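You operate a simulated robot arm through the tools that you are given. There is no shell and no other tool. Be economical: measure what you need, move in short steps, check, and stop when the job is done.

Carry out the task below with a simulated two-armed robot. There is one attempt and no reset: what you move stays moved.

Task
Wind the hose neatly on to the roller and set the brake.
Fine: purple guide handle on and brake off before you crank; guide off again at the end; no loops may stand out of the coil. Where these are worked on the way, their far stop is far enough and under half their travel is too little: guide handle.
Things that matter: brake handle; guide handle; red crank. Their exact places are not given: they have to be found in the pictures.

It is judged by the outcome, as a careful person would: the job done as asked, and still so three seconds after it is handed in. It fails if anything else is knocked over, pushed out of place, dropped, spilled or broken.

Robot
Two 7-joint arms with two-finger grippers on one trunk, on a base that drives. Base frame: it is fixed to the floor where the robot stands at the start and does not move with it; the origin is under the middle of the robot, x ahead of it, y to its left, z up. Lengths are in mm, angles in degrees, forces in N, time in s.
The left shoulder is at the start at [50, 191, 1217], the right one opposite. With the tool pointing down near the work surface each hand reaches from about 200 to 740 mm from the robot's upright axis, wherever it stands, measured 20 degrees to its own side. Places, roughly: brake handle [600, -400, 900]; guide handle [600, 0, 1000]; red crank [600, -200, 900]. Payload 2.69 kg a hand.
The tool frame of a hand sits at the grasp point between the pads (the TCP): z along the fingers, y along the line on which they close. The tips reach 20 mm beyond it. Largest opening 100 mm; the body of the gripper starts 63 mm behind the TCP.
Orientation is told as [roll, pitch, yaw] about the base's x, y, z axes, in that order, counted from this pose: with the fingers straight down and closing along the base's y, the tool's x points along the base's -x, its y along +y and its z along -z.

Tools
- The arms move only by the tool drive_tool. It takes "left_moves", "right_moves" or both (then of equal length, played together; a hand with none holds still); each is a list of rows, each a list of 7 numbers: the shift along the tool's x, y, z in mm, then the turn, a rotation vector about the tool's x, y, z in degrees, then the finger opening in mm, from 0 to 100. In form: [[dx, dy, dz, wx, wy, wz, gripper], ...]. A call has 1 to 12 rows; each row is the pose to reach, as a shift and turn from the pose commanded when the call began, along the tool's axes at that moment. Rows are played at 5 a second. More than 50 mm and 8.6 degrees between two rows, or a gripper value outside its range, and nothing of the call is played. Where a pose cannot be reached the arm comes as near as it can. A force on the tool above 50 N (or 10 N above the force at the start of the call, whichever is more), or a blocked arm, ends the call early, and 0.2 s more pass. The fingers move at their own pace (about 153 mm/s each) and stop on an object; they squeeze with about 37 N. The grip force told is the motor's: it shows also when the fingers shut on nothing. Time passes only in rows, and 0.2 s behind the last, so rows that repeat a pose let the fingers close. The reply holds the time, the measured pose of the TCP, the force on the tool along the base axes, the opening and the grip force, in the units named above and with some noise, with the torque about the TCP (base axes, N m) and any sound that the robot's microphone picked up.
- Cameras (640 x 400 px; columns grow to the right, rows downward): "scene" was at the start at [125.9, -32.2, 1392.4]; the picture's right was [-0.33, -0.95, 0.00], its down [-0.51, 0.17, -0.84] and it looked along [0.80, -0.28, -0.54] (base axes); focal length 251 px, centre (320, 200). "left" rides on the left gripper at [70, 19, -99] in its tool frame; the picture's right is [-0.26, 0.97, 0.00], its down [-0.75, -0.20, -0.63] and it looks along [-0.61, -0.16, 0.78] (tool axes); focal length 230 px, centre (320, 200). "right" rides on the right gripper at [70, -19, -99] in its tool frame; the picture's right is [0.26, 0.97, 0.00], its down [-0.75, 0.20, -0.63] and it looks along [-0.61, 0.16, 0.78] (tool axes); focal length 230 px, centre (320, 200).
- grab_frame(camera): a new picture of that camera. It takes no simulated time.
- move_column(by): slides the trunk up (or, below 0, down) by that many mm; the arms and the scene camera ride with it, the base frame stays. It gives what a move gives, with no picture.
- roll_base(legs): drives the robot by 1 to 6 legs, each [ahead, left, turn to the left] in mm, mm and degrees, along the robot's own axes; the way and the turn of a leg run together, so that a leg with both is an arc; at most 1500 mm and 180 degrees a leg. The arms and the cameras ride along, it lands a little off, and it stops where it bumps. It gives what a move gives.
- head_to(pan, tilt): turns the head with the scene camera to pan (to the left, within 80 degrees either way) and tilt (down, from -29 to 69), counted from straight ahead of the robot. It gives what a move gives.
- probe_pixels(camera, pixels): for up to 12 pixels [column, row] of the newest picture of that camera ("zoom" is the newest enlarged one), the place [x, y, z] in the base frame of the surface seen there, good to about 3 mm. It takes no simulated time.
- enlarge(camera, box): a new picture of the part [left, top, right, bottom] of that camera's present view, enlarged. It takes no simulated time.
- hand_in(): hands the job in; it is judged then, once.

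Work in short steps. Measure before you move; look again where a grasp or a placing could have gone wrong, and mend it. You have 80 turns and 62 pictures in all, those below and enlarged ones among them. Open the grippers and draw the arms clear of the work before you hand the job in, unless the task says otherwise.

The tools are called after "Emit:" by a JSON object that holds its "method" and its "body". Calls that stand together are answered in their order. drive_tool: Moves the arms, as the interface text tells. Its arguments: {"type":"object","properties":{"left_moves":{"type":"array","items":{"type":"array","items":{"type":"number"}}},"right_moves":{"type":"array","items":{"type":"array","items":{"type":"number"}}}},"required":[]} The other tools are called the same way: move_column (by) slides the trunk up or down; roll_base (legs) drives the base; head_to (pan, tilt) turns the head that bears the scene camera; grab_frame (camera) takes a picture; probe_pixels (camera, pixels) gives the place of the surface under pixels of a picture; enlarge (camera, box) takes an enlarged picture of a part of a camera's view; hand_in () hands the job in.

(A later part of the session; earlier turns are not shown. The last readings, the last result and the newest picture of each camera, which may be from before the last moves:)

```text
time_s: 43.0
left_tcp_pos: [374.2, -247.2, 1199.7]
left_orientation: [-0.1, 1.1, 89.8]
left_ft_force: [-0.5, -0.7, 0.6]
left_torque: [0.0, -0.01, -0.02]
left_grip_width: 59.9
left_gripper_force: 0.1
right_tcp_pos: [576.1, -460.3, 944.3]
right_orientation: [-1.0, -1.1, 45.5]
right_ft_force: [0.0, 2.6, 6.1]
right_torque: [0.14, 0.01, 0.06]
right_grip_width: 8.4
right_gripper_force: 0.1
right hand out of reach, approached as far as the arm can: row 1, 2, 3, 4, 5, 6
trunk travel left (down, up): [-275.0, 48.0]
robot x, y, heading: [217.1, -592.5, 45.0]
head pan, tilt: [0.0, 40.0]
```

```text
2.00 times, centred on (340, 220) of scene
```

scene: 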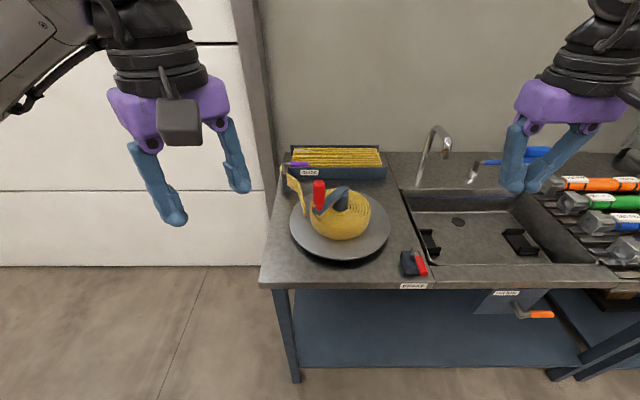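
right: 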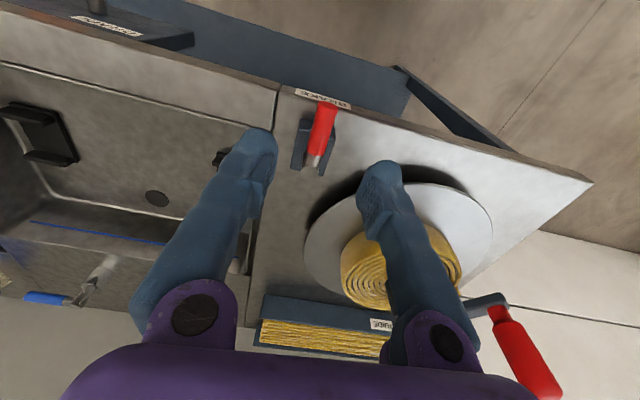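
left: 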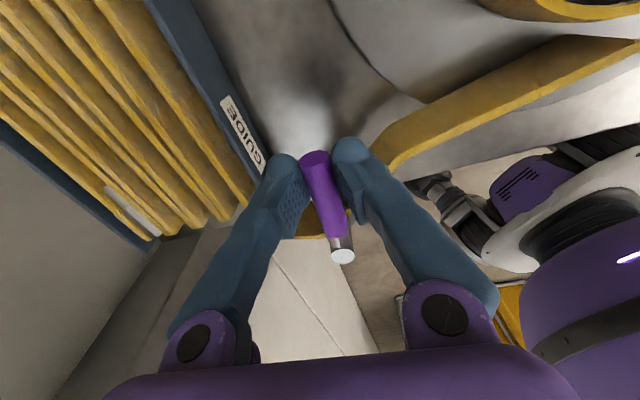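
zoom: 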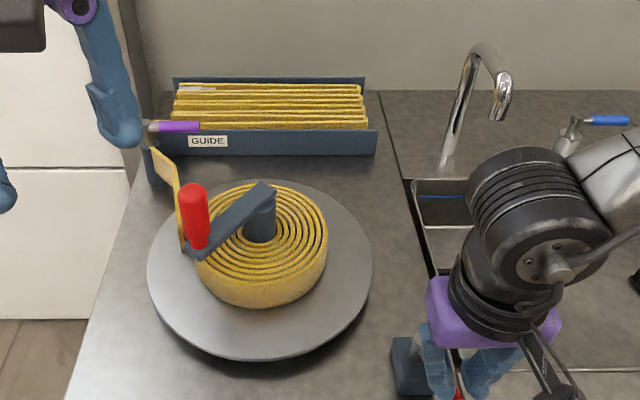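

The arm hit a limit and slid to (576,-460), missing the lever. I open, raise back to the reachable height and recentre; then I'll use the trunk to lower.

Emit:
{"method": "drive_tool", "body": {"right_moves": [[0, 0, -10, 0, 0, 0, 8], [0, 0, -45, 0, 0, 0, 30], [0, 0, -66, 0, 0, 0, 50], [2.5, 20, -66, 0, 0, 0, 50], [2.5, 20, -66, 0, 0, 0, 50]]}}

Emit:
{"method": "enlarge", "body": {"camera": "right", "box": [220, 60, 420, 220]}}

```text
time_s: 44.2
left_tcp_pos: [373.9, -248.4, 1199.8]
left_orientation: [-0.1, 1.1, 89.8]
left_ft_force: [0.0, -0.4, 0.1]
left_torque: [0.0, -0.03, 0.04]
left_grip_width: 60.1
left_gripper_force: 0.1
right_tcp_pos: [559.2, -447.3, 1009.1]
right_orientation: [-1.1, -0.8, 45.6]
right_ft_force: [-1.0, 0.4, -0.1]
right_torque: [-0.05, -0.02, -0.01]
right_grip_width: 50.0
right_gripper_force: 0.1
trunk travel left (down, up): [-275.0, 48.0]
robot x, y, heading: [217.2, -595.0, 45.3]
head pan, tilt: [0.0, 40.0]
```

```text
2.50 times, centred on (320, 140) of right
```

zoom: 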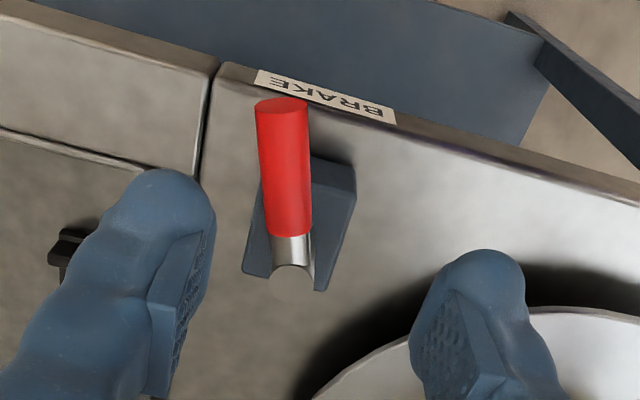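

The lever is still in place, midway between the fingers. I lower the trunk by 77 mm, bringing the hand straight down on it.

Emit:
{"method": "move_column", "body": {"by": -77}}

Emit:
{"method": "drive_tool", "body": {"right_moves": [[0, 0, 0, 0, 0, 0, 8], [0, 0, 0, 0, 0, 0, 8], [0, 0, 0, 0, 0, 0, 8]]}}

Emit:
{"method": "grab_frame", "body": {"camera": "right"}}

```text
time_s: 45.3
left_tcp_pos: [375.3, -247.4, 1123.0]
left_orientation: [-0.1, 1.2, 89.7]
left_ft_force: [-0.5, 0.8, -0.4]
left_torque: [-0.03, -0.02, 0.02]
left_grip_width: 59.8
left_gripper_force: 0.0
right_tcp_pos: [559.1, -446.8, 930.4]
right_orientation: [-1.1, -1.0, 45.6]
right_ft_force: [0.3, 0.1, 0.2]
right_torque: [0.02, 0.03, -0.01]
right_grip_width: 50.2
right_gripper_force: 0.0
trunk travel left (down, up): [-198.0, 125.0]
robot x, y, heading: [218.0, -591.1, 45.2]
head pan, tilt: [0.0, 40.0]
```

```text
time_s: 46.1
left_tcp_pos: [374.3, -247.3, 1121.1]
left_orientation: [0.0, 1.1, 89.7]
left_ft_force: [1.0, -0.4, 0.6]
left_torque: [-0.01, 0.02, 0.01]
left_grip_width: 60.2
left_gripper_force: 0.1
right_tcp_pos: [560.3, -447.4, 930.4]
right_orientation: [-1.1, -0.9, 45.6]
right_ft_force: [-2.5, -3.4, -5.5]
right_torque: [-0.08, 0.03, -0.04]
right_grip_width: 15.8
right_gripper_force: 41.5
trunk travel left (down, up): [-198.0, 125.0]
robot x, y, heading: [215.5, -597.0, 45.0]
head pan, tilt: [0.0, 40.0]
```

```text
29 pictures are left
```

right: 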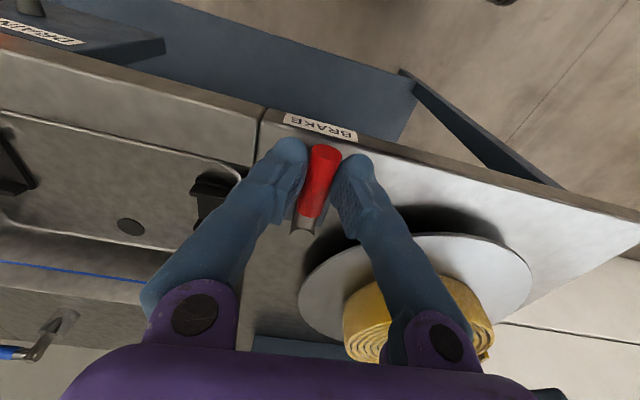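

Gripped (15.8 mm). I try swinging it counter-clockwise first (same sense as the guide), feeling for resistance.

Emit:
{"method": "drive_tool", "body": {"right_moves": [[-0.1, -3, 0, 0, 0, -4, 8], [-0.4, -6.1, 0, 0, 0, -8, 8], [-1.7, -12.1, 0, 0, 0, -16, 8], [-1.7, -12.1, 0, 0, 0, -16, 8]]}}

```text
time_s: 47.1
left_tcp_pos: [374.8, -247.4, 1122.2]
left_orientation: [0.0, 1.2, 89.8]
left_ft_force: [0.0, -1.1, -0.1]
left_torque: [0.02, 0.0, 0.03]
left_grip_width: 59.9
left_gripper_force: 0.1
right_tcp_pos: [570.2, -455.7, 930.5]
right_orientation: [-1.4, -0.5, 61.7]
right_ft_force: [-2.9, -3.3, -15.8]
right_torque: [0.34, -0.18, 0.05]
right_grip_width: 15.4
right_gripper_force: 41.1
trunk travel left (down, up): [-198.0, 125.0]
robot x, y, heading: [218.9, -592.8, 45.0]
head pan, tilt: [0.0, 40.0]
```

It turns freely this way too. I continue along the arc.

Emit:
{"method": "drive_tool", "body": {"right_moves": [[-0.4, -6.1, 0, 0, 0, -8, 8], [-1.7, -12.1, 0, 0, 0, -16, 8], [-3.8, -17.9, 0, 0, 0, -24, 8], [-6.7, -23.3, 0, 0, 0, -32, 8], [-10.3, -28.3, 0, 0, 0, -40, 8], [-14.6, -32.7, 0, 0, 0, -48, 8]]}}

Emit:
{"method": "grab_frame", "body": {"camera": "right"}}

```text
time_s: 48.5
left_tcp_pos: [375.6, -249.4, 1122.9]
left_orientation: [-0.1, 1.0, 89.7]
left_ft_force: [-0.8, 0.5, 0.5]
left_torque: [-0.01, 0.0, 0.02]
left_grip_width: 60.2
left_gripper_force: 0.0
right_tcp_pos: [606.3, -456.9, 932.0]
right_orientation: [-1.5, 0.4, 109.6]
right_ft_force: [15.1, -16.7, 13.2]
right_torque: [0.45, 0.0, -0.42]
right_grip_width: 14.7
right_gripper_force: 40.9
trunk travel left (down, up): [-198.0, 125.0]
robot x, y, heading: [217.9, -592.2, 45.3]
head pan, tilt: [0.0, 40.0]
```

```text
28 pictures are left
```

right: 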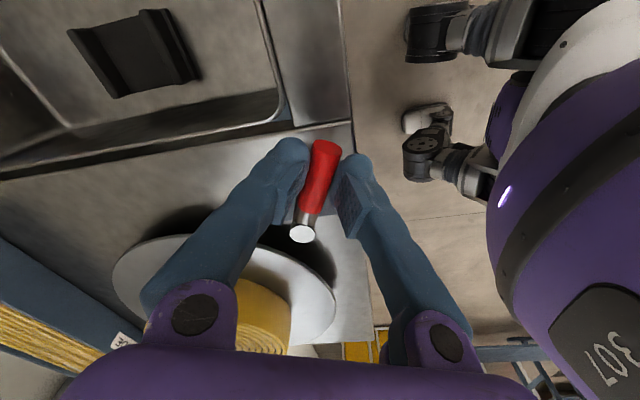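

About 64° so far, with mostly radial force on the hand. I ease outward a little and continue to the stop.

Emit:
{"method": "drive_tool", "body": {"right_moves": [[5, -5, 0, 0, 0, -8, 8], [4, -11, 0, 0, 0, -16, 8], [2, -17, 0, 0, 0, -24, 8], [-1, -22, 0, 0, 0, -32, 8], [-1, -22, 0, 0, 0, -32, 8]]}}

Emit:
{"method": "grab_frame", "body": {"camera": "right"}}

```text
time_s: 48.9
left_tcp_pos: [376.2, -247.5, 1123.4]
left_orientation: [-0.1, 1.3, 89.6]
left_ft_force: [0.0, 0.3, -0.6]
left_torque: [-0.03, 0.0, -0.03]
left_grip_width: 60.3
left_gripper_force: 0.1
right_tcp_pos: [610.6, -455.1, 934.4]
right_orientation: [-2.2, 0.8, 115.1]
right_ft_force: [14.9, -1.2, 4.9]
right_torque: [0.65, 0.08, -0.55]
right_grip_width: 14.1
right_gripper_force: 41.4
right hand out of reach, approached as far as the arm can: row 1
trunk travel left (down, up): [-198.0, 125.0]
robot x, y, heading: [215.6, -588.3, 45.4]
head pan, tilt: [0.0, 40.0]
stopped in row 1 (right hand): the force on the tool passed its limit at 57 N (the readings are from after the stop); the commanded pose is now the measured one
```

```text
27 pictures are left
```

right: 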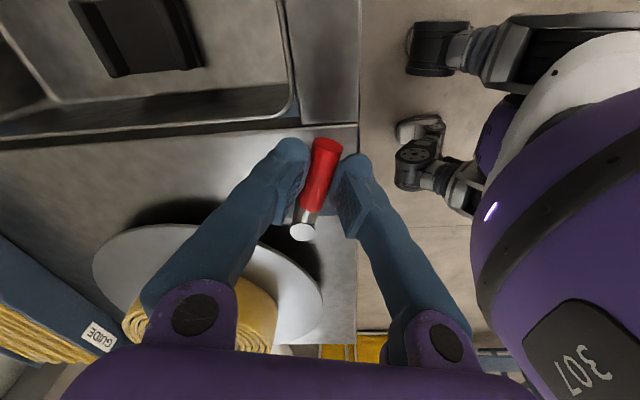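

Both a wrist limit and resistance appear, with the lever lying slanted in the fingers. I release, raise the trunk and measure the lever angle.

Emit:
{"method": "drive_tool", "body": {"right_moves": [[0, 0, 0, 0, 0, 0, 50], [0, 0, 0, 0, 0, 0, 50], [0, 0, -40, 0, 0, 0, 50], [0, 0, -80, 0, 0, 0, 50], [0, 0, -120, 0, 0, 0, 50]]}}

Emit:
{"method": "enlarge", "body": {"camera": "right", "box": [220, 60, 420, 220]}}

```text
time_s: 50.1
left_tcp_pos: [373.6, -246.9, 1122.8]
left_orientation: [0.1, 1.2, 89.7]
left_ft_force: [0.1, -0.1, -0.1]
left_torque: [-0.01, -0.01, 0.04]
left_grip_width: 60.0
left_gripper_force: 0.1
right_tcp_pos: [600.3, -453.9, 1052.9]
right_orientation: [-1.9, 0.8, 115.4]
right_ft_force: [0.5, 0.2, -0.3]
right_torque: [-0.01, -0.01, -0.03]
right_grip_width: 49.9
right_gripper_force: 0.0
trunk travel left (down, up): [-198.0, 125.0]
robot x, y, heading: [215.5, -588.4, 45.3]
head pan, tilt: [0.0, 40.0]
```

```text
2.50 times, centred on (320, 140) of right
```

zoom: 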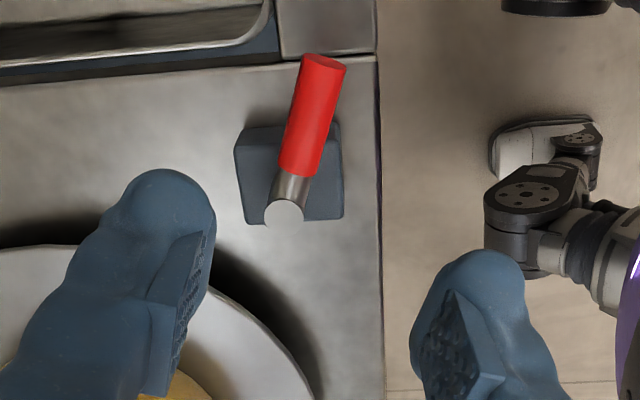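

Emit:
{"method": "probe_pixels", "body": {"camera": "zoom", "pixels": [[283, 212], [295, 190], [302, 160], [312, 120], [320, 90], [325, 62]]}}

```text
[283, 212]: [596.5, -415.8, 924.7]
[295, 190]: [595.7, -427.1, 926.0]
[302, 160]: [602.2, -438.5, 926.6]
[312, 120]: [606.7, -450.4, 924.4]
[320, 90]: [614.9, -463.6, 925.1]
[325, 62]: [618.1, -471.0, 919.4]
```

The lever has turned ~68° (from -138° to about -70°). I straddle it again and push on without turning the wrist, to learn whether this is its stop.

Emit:
{"method": "drive_tool", "body": {"right_moves": [[8, -8, 40, 0, 0, 0, 50], [8, -8, 80, 0, 0, 0, 50], [8, -8, 119, 0, 0, 0, 50], [8, -8, 119, 0, 0, 0, 32], [8, -14, 119, 0, 0, 0, 32], [8, -20, 119, 0, 0, 0, 32], [7, -26, 119, 0, 0, 0, 32], [5, -32, 119, 0, 0, 0, 32]]}}

Emit:
{"method": "enlarge", "body": {"camera": "right", "box": [220, 60, 420, 220]}}

```text
time_s: 51.9
left_tcp_pos: [373.4, -248.2, 1123.0]
left_orientation: [-0.1, 1.3, 89.7]
left_ft_force: [0.4, 0.6, 0.1]
left_torque: [0.03, -0.01, 0.03]
left_grip_width: 60.1
left_gripper_force: 0.0
right_tcp_pos: [614.9, -451.2, 930.9]
right_orientation: [-2.0, 0.9, 115.1]
right_ft_force: [0.3, -0.3, -0.8]
right_torque: [-0.01, 0.02, 0.03]
right_grip_width: 32.0
right_gripper_force: 0.1
right hand out of reach, approached as far as the arm can: row 1, 2, 3, 4, 5, 6, 7, 8
trunk travel left (down, up): [-198.0, 125.0]
robot x, y, heading: [219.0, -589.8, 45.0]
head pan, tilt: [0.0, 40.0]
```

```text
2.50 times, centred on (320, 140) of right
```

zoom: 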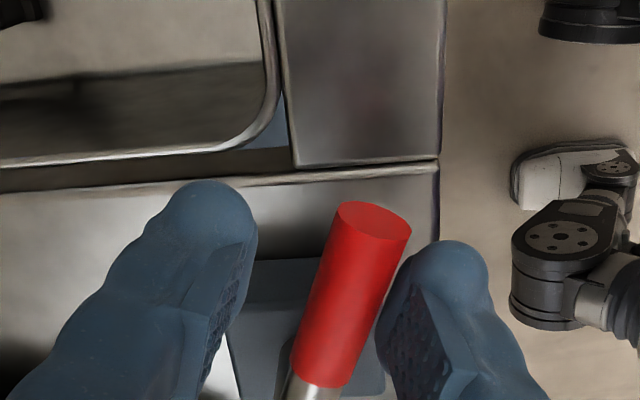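

No contact force, but the arm is at its wrist limit. I lift, unwind the yaw to ~45 and come down with closed fingers on the lever's near side.

Emit:
{"method": "drive_tool", "body": {"right_moves": [[0, 0, -45, 0, 0, 0, 32], [0, 0, -80, 0, 0, 7, 10], [1, 4, -80, 0, 0, 15, 0], [2, 8, -80, 0, 0, 23, 0], [2, 12, -80, 0, 0, 31, 0], [3, 16, -80, 0, 0, 39, 0], [4, 20, -80, 0, 0, 47, 0], [5, 25, -80, 0, 0, 55, 0], [5, 29, -80, 0, 0, 63, 0], [5.5, 32.5, -80, 0, 0, 70, 0], [5.5, 32.5, -80, 0, 0, 70, 0]]}}

Emit:
{"method": "enlarge", "body": {"camera": "right", "box": [220, 60, 420, 220]}}

```text
time_s: 54.3
left_tcp_pos: [373.9, -246.5, 1123.6]
left_orientation: [-0.1, 1.3, 89.6]
left_ft_force: [-0.5, -0.3, 0.3]
left_torque: [-0.02, -0.01, -0.03]
left_grip_width: 60.0
left_gripper_force: 0.1
right_tcp_pos: [583.6, -471.1, 1011.6]
right_orientation: [-1.5, -1.5, 45.2]
right_ft_force: [-0.4, -0.5, 0.4]
right_torque: [0.02, 0.0, 0.02]
right_grip_width: 0.0
right_gripper_force: 29.8
right hand out of reach, approached as far as the arm can: row 1
trunk travel left (down, up): [-198.0, 125.0]
robot x, y, heading: [218.8, -587.8, 45.0]
head pan, tilt: [0.0, 40.0]
```

```text
2.50 times, centred on (320, 140) of right
```

zoom: 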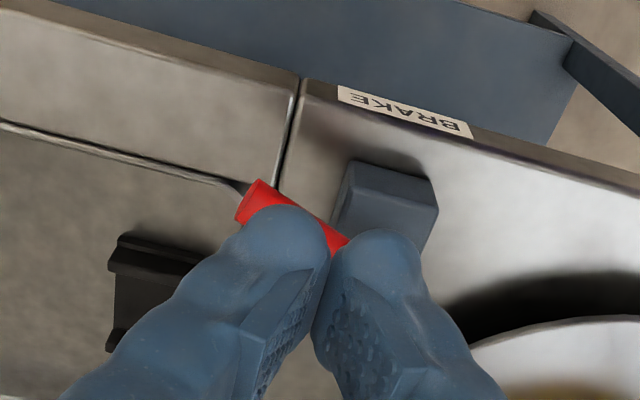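

Closed fingers are ~31 mm off the lever's side. I lower and push it along its turning direction in small steps.

Emit:
{"method": "drive_tool", "body": {"right_moves": [[0, 0, 40, 0, 0, 0, 0], [0, 0, 81, 0, 0, 0, 0], [-7, -3, 81, 0, 0, 0, 0], [-14, -6, 81, 0, 0, 0, 0], [-20, -9, 81, 0, 0, 0, 0], [-25, -12, 81, 0, 0, 0, 0], [-31, -14, 81, 0, 0, 0, 0], [-36, -17, 81, 0, 0, 0, 0], [-42, -18, 81, 0, 0, 0, 0]]}}

Emit:
{"method": "enlarge", "body": {"camera": "right", "box": [220, 60, 420, 220]}}

```text
time_s: 56.1
left_tcp_pos: [373.8, -248.8, 1123.9]
left_orientation: [-0.2, 1.1, 89.7]
left_ft_force: [0.3, 0.0, 0.2]
left_torque: [-0.01, 0.02, 0.02]
left_grip_width: 60.1
left_gripper_force: 0.0
right_tcp_pos: [611.0, -464.5, 931.4]
right_orientation: [-1.3, -0.4, 45.8]
right_ft_force: [-19.5, -13.1, 14.3]
right_torque: [0.01, 0.08, 0.09]
right_grip_width: 5.8
right_gripper_force: 29.7
trunk travel left (down, up): [-198.0, 125.0]
robot x, y, heading: [216.7, -589.7, 45.3]
head pan, tilt: [0.0, 40.0]
stopped in row 8 (right hand): the force on the tool passed its limit at 53 N (the readings are from after the stop); the commanded pose is now the measured one
```

```text
2.50 times, centred on (320, 140) of right
```

zoom: 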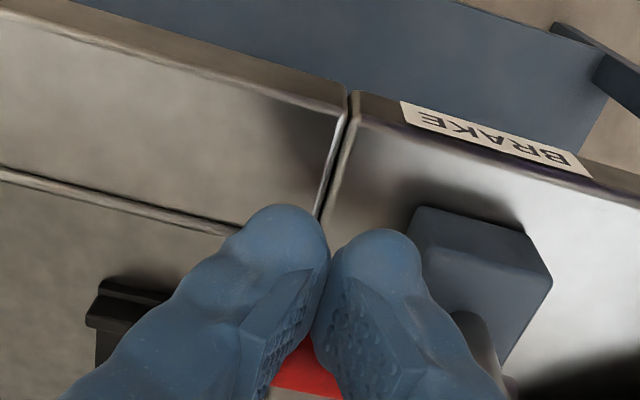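

A firm stop: the lever has turned ~90° in all. I back the fingers off, lift, and confirm.

Emit:
{"method": "drive_tool", "body": {"right_moves": [[12, 5, 0, 0, 0, 0, 0], [12, 5, -40, 0, 0, 0, 0], [12, 5, -80, 0, 0, 0, 0], [30, -10, -120, 0, 0, 0, 0], [50, -40, -150, 0, 0, 0, 0], [60, -70, -180, 0, 0, 0, 0], [70, -100, -190, 0, 0, 0, 0]]}}

Emit:
{"method": "enlarge", "body": {"camera": "scene", "box": [220, 140, 460, 340]}}

```text
time_s: 57.7
left_tcp_pos: [375.0, -248.5, 1122.8]
left_orientation: [-0.1, 1.1, 89.6]
left_ft_force: [-0.7, 0.3, 0.1]
left_torque: [0.01, 0.03, 0.01]
left_grip_width: 60.1
left_gripper_force: 0.0
right_tcp_pos: [633.5, -582.4, 1120.8]
right_orientation: [-1.4, -0.5, 45.7]
right_ft_force: [0.8, 0.1, 0.0]
right_torque: [0.02, -0.01, 0.0]
right_grip_width: 0.0
right_gripper_force: 28.9
trunk travel left (down, up): [-198.0, 125.0]
robot x, y, heading: [215.7, -592.9, 45.3]
head pan, tilt: [0.0, 40.0]
```

```text
2.00 times, centred on (340, 240) of scene
```

zoom: 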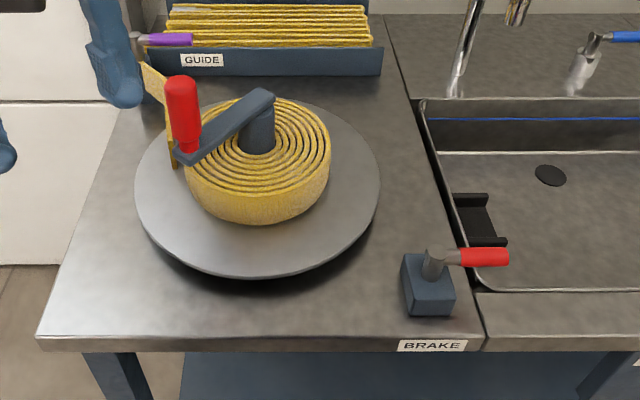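

The brake lever now points along the bench (90° round). Next the crank: I move the left hand above the knob (≈(485,-213)) with fingers wide.

Emit:
{"method": "drive_tool", "body": {"left_moves": [[-10, -37, 0, 0, 0, 0, 80], [-22, -74, 0, 0, 0, 0, 80], [-34, -111, 0, 0, 0, 0, 80], [-34, -111, 0, 0, 0, 0, 80]]}}

Emit:
{"method": "grab_frame", "body": {"camera": "left"}}

Emit:
{"method": "enlarge", "body": {"camera": "scene", "box": [260, 150, 420, 290]}}

```text
time_s: 58.7
left_tcp_pos: [486.3, -214.5, 1126.1]
left_orientation: [-0.2, 1.1, 89.7]
left_ft_force: [0.1, 0.3, -0.1]
left_torque: [0.01, -0.02, 0.01]
left_grip_width: 80.2
left_gripper_force: 0.1
right_tcp_pos: [632.7, -579.3, 1122.3]
right_orientation: [-1.3, -0.5, 45.7]
right_ft_force: [0.2, 0.0, -0.1]
right_torque: [0.02, -0.01, 0.01]
right_grip_width: 0.2
right_gripper_force: 29.7
trunk travel left (down, up): [-198.0, 125.0]
robot x, y, heading: [217.8, -588.0, 45.0]
head pan, tilt: [0.0, 40.0]
```

```text
21 pictures are left
```

left: 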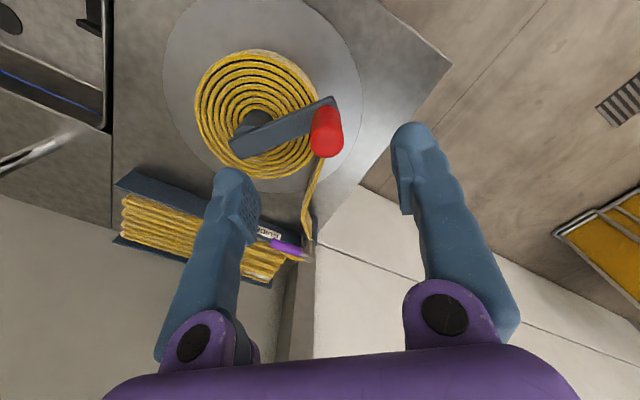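

```text
2.86 times, centred on (340, 220) of scene
```

zoom: 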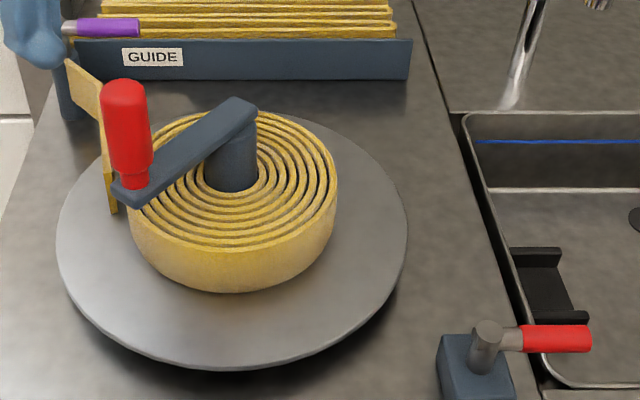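

The hose meets the coil on its outer (-x) side travelling toward -y, so winding is counter-clockwise seen from above. I probe hub and knob once more for exact radius.

Emit:
{"method": "probe_pixels", "body": {"camera": "left", "pixels": [[327, 115], [325, 135], [236, 148], [325, 100], [255, 120], [290, 125], [257, 52], [197, 90], [317, 180]]}}

Emit:
{"method": "drive_tool", "body": {"left_moves": [[0, 0, 30, 0, 0, 0, 80], [0, 0, 60, 0, 0, 0, 80], [0, 0, 88, 0, 0, 0, 80], [0, 0, 88, 0, 0, 0, 15], [0, 0, 88, 0, 0, 0, 15], [0, 0, 88, 0, 0, 0, 15]]}}

```text
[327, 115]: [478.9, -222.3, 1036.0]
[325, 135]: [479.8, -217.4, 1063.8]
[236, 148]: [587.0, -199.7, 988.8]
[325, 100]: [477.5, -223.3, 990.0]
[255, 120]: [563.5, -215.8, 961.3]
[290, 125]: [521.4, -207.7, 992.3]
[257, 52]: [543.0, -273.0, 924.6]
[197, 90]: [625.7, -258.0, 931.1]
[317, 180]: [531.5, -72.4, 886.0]
```

```text
time_s: 60.1
left_tcp_pos: [482.8, -216.2, 1035.8]
left_orientation: [0.0, 1.1, 89.8]
left_ft_force: [-17.2, -3.0, -11.7]
left_torque: [0.23, 0.22, 0.13]
left_grip_width: 25.7
left_gripper_force: 45.0
right_tcp_pos: [631.9, -580.8, 1124.1]
right_orientation: [-1.4, -0.6, 45.7]
right_ft_force: [0.0, -0.4, -0.3]
right_torque: [-0.01, 0.0, -0.01]
right_grip_width: 0.0
right_gripper_force: 29.5
trunk travel left (down, up): [-198.0, 125.0]
robot x, y, heading: [216.2, -595.1, 44.9]
head pan, tilt: [0.0, 40.0]
```

Knob gripped (25.7 mm) at (483,-216). I try a first 20° counter-clockwise to feel whether the reel is free.

Emit:
{"method": "drive_tool", "body": {"left_moves": [[7.5, 1.5, 0, 0, 0, 0, 15], [15.8, 0, 0, 0, 0, 0, 15], [30.6, -7, 0, 0, 0, 0, 15], [30.6, -7, 0, 0, 0, 0, 15]]}}

Emit:
{"method": "enlarge", "body": {"camera": "scene", "box": [220, 120, 460, 320]}}

```text
time_s: 61.1
left_tcp_pos: [490.6, -248.8, 1036.2]
left_orientation: [-0.3, 1.2, 89.4]
left_ft_force: [-23.0, -9.6, 5.3]
left_torque: [-0.04, 0.43, 0.26]
left_grip_width: 25.4
left_gripper_force: 45.4
right_tcp_pos: [631.5, -581.6, 1123.8]
right_orientation: [-1.4, -0.7, 45.6]
right_ft_force: [0.0, 0.1, -0.1]
right_torque: [-0.03, -0.02, 0.02]
right_grip_width: 0.1
right_gripper_force: 29.4
trunk travel left (down, up): [-198.0, 125.0]
robot x, y, heading: [213.7, -593.6, 45.1]
head pan, tilt: [0.0, 40.0]
```

```text
2.00 times, centred on (340, 220) of scene
```

zoom: 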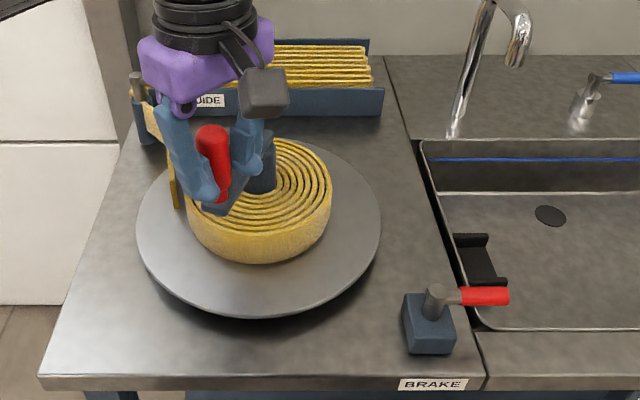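

It turns: the brake is off and the crank moved 20° with moderate force. I continue the circle about (574,-203), r≈94.

Emit:
{"method": "drive_tool", "body": {"left_moves": [[21, -11, 0, 0, 0, 0, 15], [44, -43, 0, 0, 0, 0, 15], [52, -81, 0, 0, 0, 0, 15], [52, -81, 0, 0, 0, 0, 15]]}}

```text
time_s: 61.6
left_tcp_pos: [507.7, -288.3, 1033.4]
left_orientation: [1.7, 1.4, 88.6]
left_ft_force: [-24.6, -31.1, -2.3]
left_torque: [-0.49, -0.01, 0.49]
left_grip_width: 0.0
left_gripper_force: 30.1
right_tcp_pos: [630.7, -584.0, 1123.0]
right_orientation: [-1.3, -0.6, 45.6]
right_ft_force: [-0.7, 0.0, -0.6]
right_torque: [0.0, -0.02, 0.0]
right_grip_width: 0.0
right_gripper_force: 30.0
trunk travel left (down, up): [-198.0, 125.0]
robot x, y, heading: [218.3, -590.1, 45.0]
head pan, tilt: [0.0, 40.0]
stopped in row 2 (left hand): the force on the tool passed its limit at 80 N (the readings are from after the stop); the commanded pose is now the measured one
```

The grip slipped off (opening 0). I look at where knob and fingers are.

Emit:
{"method": "grab_frame", "body": {"camera": "left"}}

Emit:
{"method": "enlarge", "body": {"camera": "scene", "box": [240, 140, 400, 280]}}

```text
18 pictures are left
```

left: 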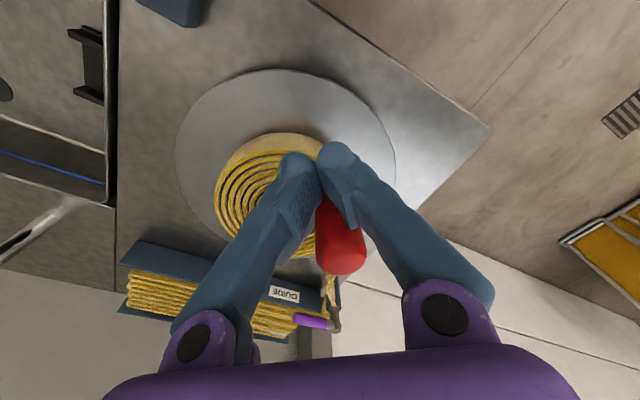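

```text
2.86 times, centred on (320, 210) of scene
```

zoom: 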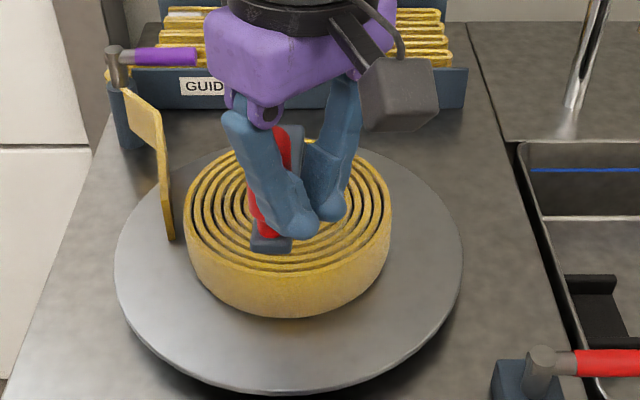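

The knob is just behind the fingers; the step was too quick for a friction hold. I probe the knob for regrasping.

Emit:
{"method": "probe_pixels", "body": {"camera": "zoom", "pixels": [[283, 140], [262, 222], [268, 243], [298, 140], [293, 185]]}}

Emit:
{"method": "probe_pixels", "body": {"camera": "left", "pixels": [[342, 240], [342, 268], [328, 225], [345, 255]]}}

Emit:
{"method": "drive_tool", "body": {"left_moves": [[8, 0, 0, 0, 0, 0, 0], [8, 0, -40, 0, 0, 0, 0], [8, 0, -88, 0, 0, 0, 70], [8, 0, -88, 0, 0, 0, 80]]}}

Emit:
{"method": "grab_frame", "body": {"camera": "left"}}

```text
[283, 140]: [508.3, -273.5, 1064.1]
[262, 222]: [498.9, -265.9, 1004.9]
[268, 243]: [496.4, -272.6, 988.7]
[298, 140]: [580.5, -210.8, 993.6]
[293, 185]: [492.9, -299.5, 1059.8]
```

```text
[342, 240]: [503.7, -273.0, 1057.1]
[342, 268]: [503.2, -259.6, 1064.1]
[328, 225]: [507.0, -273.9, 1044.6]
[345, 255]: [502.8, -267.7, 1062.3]
```

```text
time_s: 62.6
left_tcp_pos: [517.8, -283.6, 1123.0]
left_orientation: [1.4, 1.2, 89.2]
left_ft_force: [0.4, -0.6, 0.3]
left_torque: [-0.01, 0.03, -0.04]
left_grip_width: 80.0
left_gripper_force: 0.1
right_tcp_pos: [632.1, -580.9, 1121.4]
right_orientation: [-1.4, -0.5, 45.5]
right_ft_force: [1.0, -0.2, -0.7]
right_torque: [0.01, 0.01, -0.02]
right_grip_width: 0.0
right_gripper_force: 29.5
trunk travel left (down, up): [-198.0, 125.0]
robot x, y, heading: [215.0, -591.9, 45.1]
head pan, tilt: [0.0, 40.0]
```

```text
16 pictures are left
```

left: 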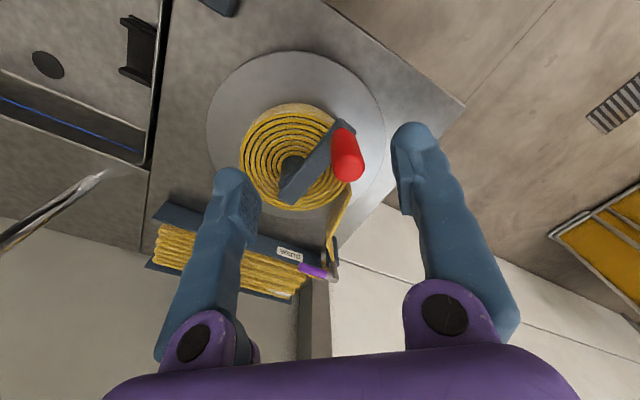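

Knob is clear at (345,155) in the left view. I probe it and the hub end of the arm.

Emit:
{"method": "probe_pixels", "body": {"camera": "left", "pixels": [[348, 165], [345, 150], [347, 178], [293, 190], [305, 172], [325, 150], [290, 160]]}}

```text
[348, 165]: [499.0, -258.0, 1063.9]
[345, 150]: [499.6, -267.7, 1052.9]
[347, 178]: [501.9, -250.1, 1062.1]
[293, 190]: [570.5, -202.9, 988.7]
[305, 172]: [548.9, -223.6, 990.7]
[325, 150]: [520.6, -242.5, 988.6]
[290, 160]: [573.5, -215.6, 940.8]
```

Knob centre ≈(501,-255), axis ≈(574,-201). I regrasp a little deeper and crank slowly at 10° per row.

Emit:
{"method": "drive_tool", "body": {"left_moves": [[-28.5, 17, 0, 0, 0, 0, 80], [-28.5, 17, 46, 0, 0, 0, 80], [-28.5, 17, 92, 0, 0, 0, 80], [-28.5, 17, 92, 0, 0, 0, 15], [-28.5, 17, 92, 0, 0, 0, 15], [-28.5, 17, 92, 0, 0, 0, 15], [-16.1, 7, 92, 0, 0, 0, 15], [-6.2, -5.5, 92, 0, 0, 0, 15], [1.4, -19.5, 92, 0, 0, 0, 15], [6.5, -34.6, 92, 0, 0, 0, 15], [8.8, -50.4, 92, 0, 0, 0, 15]]}}

```text
time_s: 64.5
left_tcp_pos: [509.2, -274.4, 1029.6]
left_orientation: [3.1, 0.3, 89.8]
left_ft_force: [-27.2, 10.4, 6.1]
left_torque: [-0.08, 0.6, 0.09]
left_grip_width: 25.8
left_gripper_force: 44.9
right_tcp_pos: [631.8, -580.1, 1123.4]
right_orientation: [-1.2, -0.5, 45.7]
right_ft_force: [0.7, -0.3, -0.1]
right_torque: [0.01, 0.05, 0.0]
right_grip_width: 0.0
right_gripper_force: 29.3
trunk travel left (down, up): [-198.0, 125.0]
robot x, y, heading: [213.5, -592.9, 45.3]
head pan, tilt: [0.0, 40.0]
stopped in row 9 (left hand): the force on the tool passed its limit at 56 N (the readings are from after the stop); the commanded pose is now the measured one
```

Still holding the knob at (509,-274), with about 27 N of drag. I hold still for a moment to tell drag from a block, then move a slow 5°.

Emit:
{"method": "drive_tool", "body": {"left_moves": [[0, 0, 0, 0, 0, 0, 15], [0, 0, 0, 0, 0, 0, 15], [0, 0, 0, 0, 0, 0, 15]]}}

Emit:
{"method": "drive_tool", "body": {"left_moves": [[3, -3.5, 0, 0, 0, 0, 15], [6, -7, 0, 0, 0, 0, 15], [8.5, -11, 0, 0, 0, 0, 15], [8.5, -11, 0, 0, 0, 0, 15]]}}

Emit:
{"method": "enlarge", "body": {"camera": "scene", "box": [240, 140, 400, 280]}}

```text
time_s: 65.3
left_tcp_pos: [509.6, -274.7, 1030.8]
left_orientation: [2.8, 0.5, 89.7]
left_ft_force: [-31.0, 11.0, 1.7]
left_torque: [-0.06, 0.23, 0.31]
left_grip_width: 25.6
left_gripper_force: 44.9
right_tcp_pos: [629.9, -577.4, 1123.4]
right_orientation: [-1.6, -0.6, 45.8]
right_ft_force: [-1.0, -0.4, -0.3]
right_torque: [0.02, 0.02, -0.02]
right_grip_width: 0.0
right_gripper_force: 29.3
trunk travel left (down, up): [-198.0, 125.0]
robot x, y, heading: [214.1, -592.8, 45.4]
head pan, tilt: [0.0, 40.0]
```

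```text
time_s: 65.8
left_tcp_pos: [509.7, -274.8, 1030.3]
left_orientation: [3.9, 0.0, 89.9]
left_ft_force: [-22.8, 5.6, 6.2]
left_torque: [0.06, 0.54, 0.16]
left_grip_width: 25.2
left_gripper_force: 45.2
right_tcp_pos: [630.1, -577.7, 1121.8]
right_orientation: [-1.4, -0.4, 45.9]
right_ft_force: [0.1, -0.4, -0.1]
right_torque: [0.02, 0.05, 0.01]
right_grip_width: 0.0
right_gripper_force: 29.5
trunk travel left (down, up): [-198.0, 125.0]
robot x, y, heading: [214.7, -590.2, 45.5]
head pan, tilt: [0.0, 40.0]
stopped in row 2 (left hand): the force on the tool passed its limit at 53 N (the readings are from after the stop); the commanded pose is now the measured one
```

```text
2.86 times, centred on (320, 210) of scene
```

zoom: 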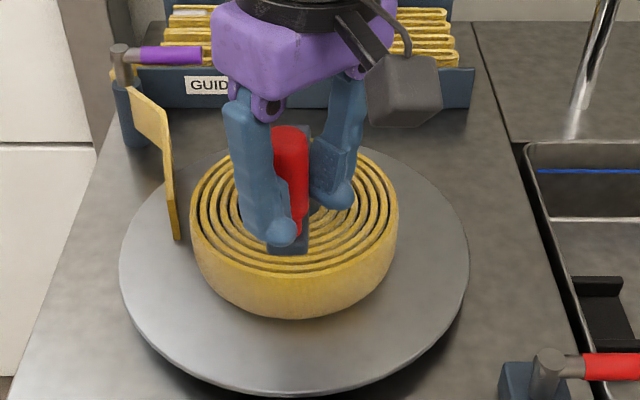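

Pushing on is blocked at ~50 N here. I test the opposite sense by the same small amount to tell a stop from brake friction.

Emit:
{"method": "drive_tool", "body": {"left_moves": [[-3, 3.5, 0, 0, 0, 0, 15], [-6, 7, 0, 0, 0, 0, 15], [-10, 10, 0, 0, 0, 0, 15], [-14, 13, 0, 0, 0, 0, 15], [-14, 13, 0, 0, 0, 0, 15]]}}

```text
time_s: 67.0
left_tcp_pos: [499.4, -264.8, 1029.5]
left_orientation: [3.7, 0.2, 89.6]
left_ft_force: [-14.5, -15.7, -10.0]
left_torque: [-0.36, 0.01, -0.15]
left_grip_width: 24.7
left_gripper_force: 45.2
right_tcp_pos: [630.6, -580.5, 1122.4]
right_orientation: [-1.3, -0.7, 45.9]
right_ft_force: [-0.8, 0.1, -1.2]
right_torque: [-0.01, -0.02, 0.01]
right_grip_width: 0.2
right_gripper_force: 29.4
trunk travel left (down, up): [-198.0, 125.0]
robot x, y, heading: [216.4, -592.8, 45.2]
head pan, tilt: [0.0, 40.0]
```

Both senses move only under ~40–50 N: this is brake friction. The task names only the guide as worked on the way, so the brake must have been off at the start and I have set it. I release the knob, lift, and bring the right hand over to swing the brake back.

Emit:
{"method": "drive_tool", "body": {"left_moves": [[0, 0, 0, 0, 0, 0, 80], [0, 0, 0, 0, 0, 0, 80], [0, 0, -30, 0, 0, 0, 80], [0, 0, -60, 0, 0, 0, 80], [0, 0, -92, 0, 0, 0, 80], [0, 0, -92, 0, 0, 0, 80]], "right_moves": [[-24, 18, 10, 0, 0, 0, 0], [-48, 36, 30, 0, 0, 0, 0], [-72, 54, 50, 0, 0, 0, 0], [-97, 72, 75, 0, 0, 0, 0], [-121, 91, 105, 0, 0, 0, 0], [-121, 91, 112, 0, 0, 0, 0]]}}

Emit:
{"method": "enlarge", "body": {"camera": "right", "box": [220, 60, 420, 220]}}

```text
time_s: 68.4
left_tcp_pos: [505.6, -260.6, 1120.9]
left_orientation: [3.5, 0.1, 89.8]
left_ft_force: [-0.5, -0.3, -0.1]
left_torque: [-0.02, 0.01, -0.03]
left_grip_width: 80.0
left_gripper_force: 0.2
right_tcp_pos: [652.8, -429.1, 1010.3]
right_orientation: [-1.2, -0.6, 45.9]
right_ft_force: [0.5, 0.2, -0.6]
right_torque: [0.0, -0.02, 0.0]
right_grip_width: 0.0
right_gripper_force: 29.6
trunk travel left (down, up): [-198.0, 125.0]
robot x, y, heading: [218.0, -595.1, 45.2]
head pan, tilt: [0.0, 40.0]
```

```text
2.50 times, centred on (320, 140) of right
```

zoom: 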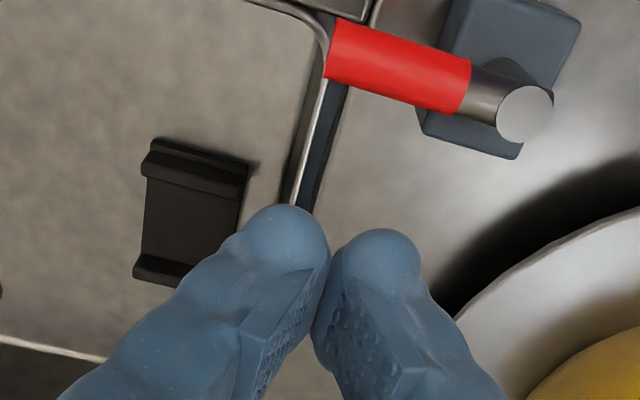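

The fingers stand beyond the lever (which points along the bench). I lower and sweep it back along its arc to the starting stop.

Emit:
{"method": "drive_tool", "body": {"right_moves": [[0, 0, 40, 0, 0, 0, 0], [0, 0, 80, 0, 0, 0, 0], [11.7, 4.5, 80, 0, 0, 0, 0], [25.2, 1.8, 80, 0, 0, 0, 0], [38.9, 2.7, 80, 0, 0, 0, 0], [51.9, 7, 80, 0, 0, 0, 0], [63.2, 14.6, 80, 0, 0, 0, 0], [72.2, 24.9, 80, 0, 0, 0, 0], [78.3, 37.1, 80, 0, 0, 0, 0], [79.8, 42.5, 80, 0, 0, 0, 0]]}}

Emit:
{"method": "enlarge", "body": {"camera": "scene", "box": [240, 150, 460, 330]}}

```text
time_s: 70.8
left_tcp_pos: [508.4, -263.1, 1120.3]
left_orientation: [3.5, 0.1, 89.5]
left_ft_force: [0.0, 0.7, 1.2]
left_torque: [0.0, -0.01, -0.03]
left_grip_width: 80.1
left_gripper_force: 0.1
right_tcp_pos: [577.5, -462.3, 928.0]
right_orientation: [-2.4, -0.7, 45.2]
right_ft_force: [16.5, -14.4, 8.2]
right_torque: [-0.04, -0.07, -0.04]
right_grip_width: 0.1
right_gripper_force: 30.0
trunk travel left (down, up): [-198.0, 125.0]
robot x, y, heading: [217.2, -591.7, 45.1]
head pan, tilt: [0.0, 40.0]
stopped in row 10 (right hand): the force on the tool passed its limit at 52 N (the readings are from after the stop); the commanded pose is now the measured one
```

```text
2.22 times, centred on (350, 240) of scene
```

zoom: 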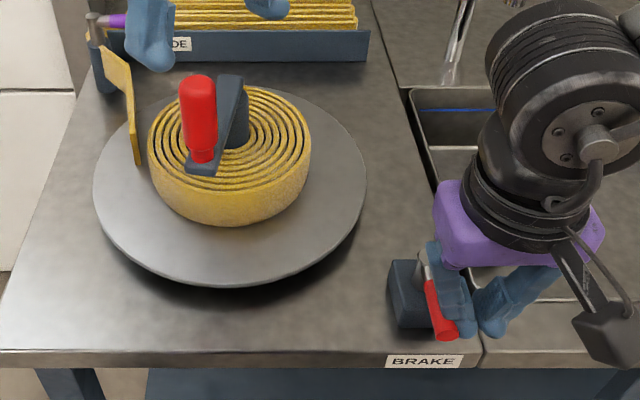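

The brake lever is back against its starting stop (52 N). I withdraw the right hand and probe the knob anew.

Emit:
{"method": "probe_pixels", "body": {"camera": "zoom", "pixels": [[197, 85], [200, 120], [203, 152], [232, 80], [203, 168]]}}

Emit:
{"method": "drive_tool", "body": {"right_moves": [[1, -12, 0, 0, 0, 0, 0], [1, -14, -40, 0, 0, 0, 0], [1, -20, -80, 0, 0, 0, 0], [1, -50, -110, 0, 0, 0, 0], [20, -80, -140, 0, 0, 0, 0], [40, -110, -170, 0, 0, 0, 0]]}}

Emit:
{"method": "grab_frame", "body": {"camera": "left"}}

```text
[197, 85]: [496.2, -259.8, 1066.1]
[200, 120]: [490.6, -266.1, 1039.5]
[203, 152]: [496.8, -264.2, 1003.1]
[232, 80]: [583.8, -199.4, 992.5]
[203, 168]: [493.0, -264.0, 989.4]
```

```text
time_s: 72.2
left_tcp_pos: [507.3, -262.2, 1121.1]
left_orientation: [3.5, 0.1, 89.7]
left_ft_force: [0.6, 0.1, -0.4]
left_torque: [0.0, -0.02, 0.01]
left_grip_width: 80.0
left_gripper_force: 0.1
right_tcp_pos: [618.0, -566.3, 1103.1]
right_orientation: [-1.8, -0.9, 45.5]
right_ft_force: [0.2, -0.8, -0.3]
right_torque: [0.02, -0.02, -0.01]
right_grip_width: 0.0
right_gripper_force: 29.7
trunk travel left (down, up): [-198.0, 125.0]
robot x, y, heading: [217.0, -590.3, 45.1]
head pan, tilt: [0.0, 40.0]
```

```text
12 pictures are left
```

left: 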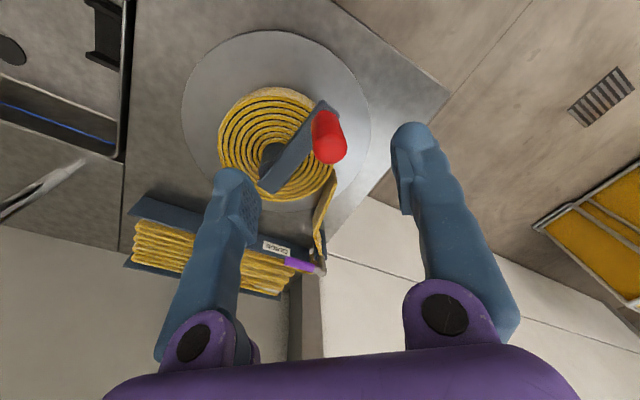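

Knob centre ≈(499,-255). I regrasp, squaring the small roll error, and crank counter-clockwise at 10° per row.

Emit:
{"method": "drive_tool", "body": {"left_moves": [[-7.2, 8.3, 10, 0, 3.5, 0, 80], [-7.2, 8.3, 50, 0, 3.5, 0, 80], [-7.2, 8.3, 91, 0, 3.5, 0, 80], [-7.2, 8.3, 91, 0, 3.5, 0, 15], [-7.2, 8.3, 91, 0, 3.5, 0, 15], [4.5, -2.8, 91, 0, 3.5, 0, 15], [14.6, -15.3, 91, 0, 3.5, 0, 15], [22.3, -29.3, 91, 0, 3.5, 0, 15], [27.6, -44.4, 91, 0, 3.5, 0, 15], [30.1, -60.3, 91, 0, 3.5, 0, 15], [29.8, -76.3, 91, 0, 3.5, 0, 15], [26.7, -92.1, 91, 0, 3.5, 0, 15]]}}

```text
time_s: 74.8
left_tcp_pos: [595.5, -286.3, 1023.2]
left_orientation: [3.4, 3.7, 89.9]
left_ft_force: [-0.7, 0.7, 0.2]
left_torque: [-0.04, -0.02, 0.03]
left_grip_width: 14.9
left_gripper_force: 0.0
right_tcp_pos: [618.6, -564.8, 1103.2]
right_orientation: [-1.9, -0.7, 45.4]
right_ft_force: [-0.6, -0.4, -0.2]
right_torque: [0.01, 0.01, 0.02]
right_grip_width: 0.0
right_gripper_force: 29.6
trunk travel left (down, up): [-198.0, 125.0]
robot x, y, heading: [213.7, -592.5, 45.2]
head pan, tilt: [0.0, 40.0]
```

The fingers slipped off the knob again. I look where it is now.

Emit:
{"method": "drive_tool", "body": {"left_moves": [[0, 0, -45, 0, 0, 0, 30], [0, 0, -92, 0, -3.5, 0, 80], [0, 0, -92, 0, -3.5, 0, 80]]}}

Emit:
{"method": "enlarge", "body": {"camera": "scene", "box": [220, 120, 460, 320]}}

```text
time_s: 75.6
left_tcp_pos: [599.5, -282.6, 1115.5]
left_orientation: [3.5, 0.2, 89.8]
left_ft_force: [1.1, 0.5, 0.2]
left_torque: [-0.06, 0.04, -0.01]
left_grip_width: 79.9
left_gripper_force: 0.1
right_tcp_pos: [618.1, -563.1, 1103.7]
right_orientation: [-2.0, -0.7, 45.4]
right_ft_force: [0.6, -0.2, 0.5]
right_torque: [0.01, 0.0, 0.0]
right_grip_width: 0.2
right_gripper_force: 29.4
trunk travel left (down, up): [-198.0, 125.0]
robot x, y, heading: [217.0, -594.0, 45.2]
head pan, tilt: [0.0, 40.0]
```

```text
2.00 times, centred on (340, 220) of scene
```

zoom: 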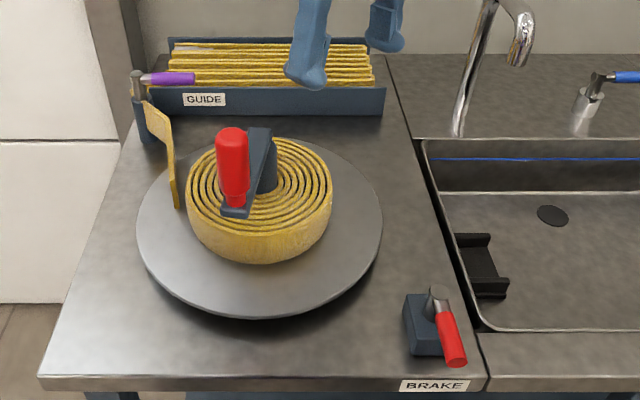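

The knob appears only a little further on. I probe its place to see whether it is against the same angle as before.

Emit:
{"method": "probe_pixels", "body": {"camera": "zoom", "pixels": [[232, 135], [233, 165], [235, 198], [237, 211], [263, 132], [247, 180], [178, 203], [440, 292], [455, 355]]}}

```text
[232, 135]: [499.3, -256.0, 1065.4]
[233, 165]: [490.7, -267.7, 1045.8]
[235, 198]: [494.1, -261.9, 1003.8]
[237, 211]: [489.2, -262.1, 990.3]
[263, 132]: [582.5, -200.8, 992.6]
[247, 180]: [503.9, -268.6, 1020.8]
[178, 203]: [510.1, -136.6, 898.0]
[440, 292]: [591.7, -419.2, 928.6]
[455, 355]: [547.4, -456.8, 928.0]
```

The knob has not moved in that run: the pads slid along it. I regrasp with the closing axis along the turning direction (yaw ≈36) so the fingers push squarely.

Emit:
{"method": "drive_tool", "body": {"left_moves": [[-8, 33, 0, 0, 0, 8, 80], [-18, 66, 0, 0, 0, 16, 80], [-27.6, 100, 0, 0, 0, 24, 80], [-27.6, 100, 0, 0, 0, 32, 80], [-27.6, 100, 0, 0, 0, 40, 80], [-27.6, 100, 0, 0, 0, 48, 80], [-27.6, 100, 0, 0, 0, 54, 80], [-27.6, 100, 45, 0, 0, 54, 80], [-27.6, 100, 86, 0, 0, 54, 80], [-27.6, 100, 86, 0, 0, 54, 15], [-27.6, 100, 86, 0, 0, 54, 15], [-27.6, 100, 86, 0, 0, 54, 15]]}}

```text
time_s: 78.2
left_tcp_pos: [495.7, -255.2, 1037.7]
left_orientation: [1.9, 3.0, 35.7]
left_ft_force: [-0.6, -1.9, -4.9]
left_torque: [0.14, -0.36, -0.06]
left_grip_width: 25.6
left_gripper_force: 44.5
right_tcp_pos: [619.7, -565.3, 1102.7]
right_orientation: [-1.9, -0.7, 45.4]
right_ft_force: [0.3, -0.3, 0.8]
right_torque: [0.01, 0.0, 0.02]
right_grip_width: 0.0
right_gripper_force: 29.5
trunk travel left (down, up): [-198.0, 125.0]
robot x, y, heading: [219.5, -590.8, 45.2]
head pan, tilt: [0.0, 40.0]
```

Squarely gripped with little force. I crank 20° at 5° per row, turning the hand with the crank.

Emit:
{"method": "drive_tool", "body": {"left_moves": [[-0.1, -4, 0, 0, 0, -2.5, 15], [-0.4, -8.1, 0, 0, 0, -5, 15], [-1.4, -16.1, 0, 0, 0, -10, 15], [-3.2, -24.1, 0, 0, 0, -15, 15], [-5.6, -31.8, 0, 0, 0, -20, 15]]}}

```text
time_s: 79.0
left_tcp_pos: [499.2, -257.4, 1035.4]
left_orientation: [3.8, 2.5, 46.9]
left_ft_force: [-16.7, 12.4, 4.8]
left_torque: [0.0, 0.64, 0.25]
left_grip_width: 25.6
left_gripper_force: 45.5
right_tcp_pos: [616.3, -562.7, 1104.7]
right_orientation: [-2.0, -0.8, 45.7]
right_ft_force: [-0.8, 0.6, -0.3]
right_torque: [0.03, 0.02, 0.02]
right_grip_width: 0.2
right_gripper_force: 29.6
trunk travel left (down, up): [-198.0, 125.0]
robot x, y, heading: [211.2, -592.6, 45.3]
head pan, tilt: [0.0, 40.0]
stopped in row 4 (left hand): the force on the tool passed its limit at 55 N (the readings are from after the stop); the commanded pose is now the measured one
```

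Blocked hard here with the brake in its starting position. I try the other sense with this firm grip.

Emit:
{"method": "drive_tool", "body": {"left_moves": [[0, 4, 0, 0, 0, 2.5, 15], [-0.4, 8.1, 0, 0, 0, 5, 15], [-1.4, 16.1, 0, 0, 0, 10, 15], [-3.2, 24.1, 0, 0, 0, 15, 15], [-3.2, 24.1, 0, 0, 0, 15, 15]]}}

```text
time_s: 80.0
left_tcp_pos: [497.8, -253.7, 1036.1]
left_orientation: [1.4, 2.9, 33.5]
left_ft_force: [18.3, -10.3, -5.2]
left_torque: [0.08, -0.96, -0.08]
left_grip_width: 25.7
left_gripper_force: 44.8
right_tcp_pos: [620.3, -564.3, 1103.2]
right_orientation: [-1.9, -0.7, 45.2]
right_ft_force: [-1.8, -0.2, 0.3]
right_torque: [-0.05, 0.0, 0.0]
right_grip_width: 0.0
right_gripper_force: 29.8
trunk travel left (down, up): [-198.0, 125.0]
robot x, y, heading: [216.2, -593.0, 45.1]
head pan, tilt: [0.0, 40.0]
stopped in row 4 (left hand): the force on the tool passed its limit at 56 N (the readings are from after the stop); the commanded pose is now the measured one
```

Blocked both ways, so the starting position is brake-on; my first reading was right. Keeping the left grip, I bring the right fingers down on the table side of the brake lever to swing it off again.

Emit:
{"method": "drive_tool", "body": {"right_moves": [[-8, 31, 15, 0, 0, 0, 0], [-16, 62, 30, 0, 0, 0, 0], [-24, 93, 50, 0, 0, 0, 0], [-32, 124, 70, 0, 0, 0, 0], [-40.5, 155.3, 93, 0, 0, 0, 0], [-40.5, 155.3, 133, 0, 0, 0, 0], [-40.5, 155.3, 173, 0, 0, 0, 0], [-40.5, 155.3, 173, 0, 0, 0, 0]]}}

```text
time_s: 81.6
left_tcp_pos: [496.0, -251.5, 1036.2]
left_orientation: [1.8, 2.8, 33.9]
left_ft_force: [5.0, -0.2, 2.9]
left_torque: [0.03, -0.22, -0.01]
left_grip_width: 25.7
left_gripper_force: 44.5
right_tcp_pos: [551.7, -436.5, 940.8]
right_orientation: [-1.3, -1.4, 45.4]
right_ft_force: [-2.1, 0.3, 4.8]
right_torque: [-0.11, 0.04, 0.04]
right_grip_width: 0.1
right_gripper_force: 29.4
right hand out of reach, approached as far as the arm can: row 6, 7, 8
trunk travel left (down, up): [-198.0, 125.0]
robot x, y, heading: [218.2, -591.9, 45.2]
head pan, tilt: [0.0, 40.0]
stopped in row 8 (right hand): the force on the tool passed its limit at 66 N (the readings are from after the stop); the commanded pose is now the measured one
```

The fingertips came down on the lever's edge because of the near-reach limit. I lift both hands (left opened round the knob), recentre the right at (537,-425), and then lower the trunk by 80 instead.

Emit:
{"method": "drive_tool", "body": {"left_moves": [[0, 0, 0, 0, 0, 0, 80], [0, 0, 0, 0, 0, 0, 80], [0, 0, -40, 0, 0, 0, 80], [0, 0, -82, 0, 0, 0, 80], [0, 0, -82, 0, 0, 0, 80]], "right_moves": [[0, 0, -30, 0, 0, 0, 0], [0, 0, -70, 0, 0, 0, 0], [2, 10, -70, 0, 0, 0, 0], [2.1, 18.6, -70, 0, 0, 0, 0], [2.1, 18.6, -70, 0, 0, 0, 0]]}}

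Emit:
{"method": "move_column", "body": {"by": -80}}

```text
time_s: 82.8
left_tcp_pos: [498.5, -250.5, 1117.0]
left_orientation: [1.9, 3.0, 33.8]
left_ft_force: [0.0, -0.1, -0.4]
left_torque: [-0.03, 0.0, -0.02]
left_grip_width: 80.0
left_gripper_force: 0.1
right_tcp_pos: [535.1, -428.5, 1010.3]
right_orientation: [-1.2, -1.3, 45.4]
right_ft_force: [-0.7, 0.0, 0.9]
right_torque: [-0.02, -0.01, 0.02]
right_grip_width: 0.1
right_gripper_force: 30.1
trunk travel left (down, up): [-198.0, 125.0]
robot x, y, heading: [215.9, -590.4, 45.3]
head pan, tilt: [0.0, 40.0]
```

```text
time_s: 84.0
left_tcp_pos: [497.9, -250.7, 1037.3]
left_orientation: [1.8, 2.9, 34.0]
left_ft_force: [0.4, -0.3, 0.3]
left_torque: [0.01, 0.02, 0.01]
left_grip_width: 79.9
left_gripper_force: 0.0
right_tcp_pos: [534.0, -428.6, 930.9]
right_orientation: [-1.2, -1.4, 45.3]
right_ft_force: [-0.2, -0.1, -0.3]
right_torque: [0.01, -0.04, 0.01]
right_grip_width: 0.0
right_gripper_force: 29.7
trunk travel left (down, up): [-118.0, 205.0]
robot x, y, heading: [214.6, -589.1, 45.0]
head pan, tilt: [0.0, 40.0]
```

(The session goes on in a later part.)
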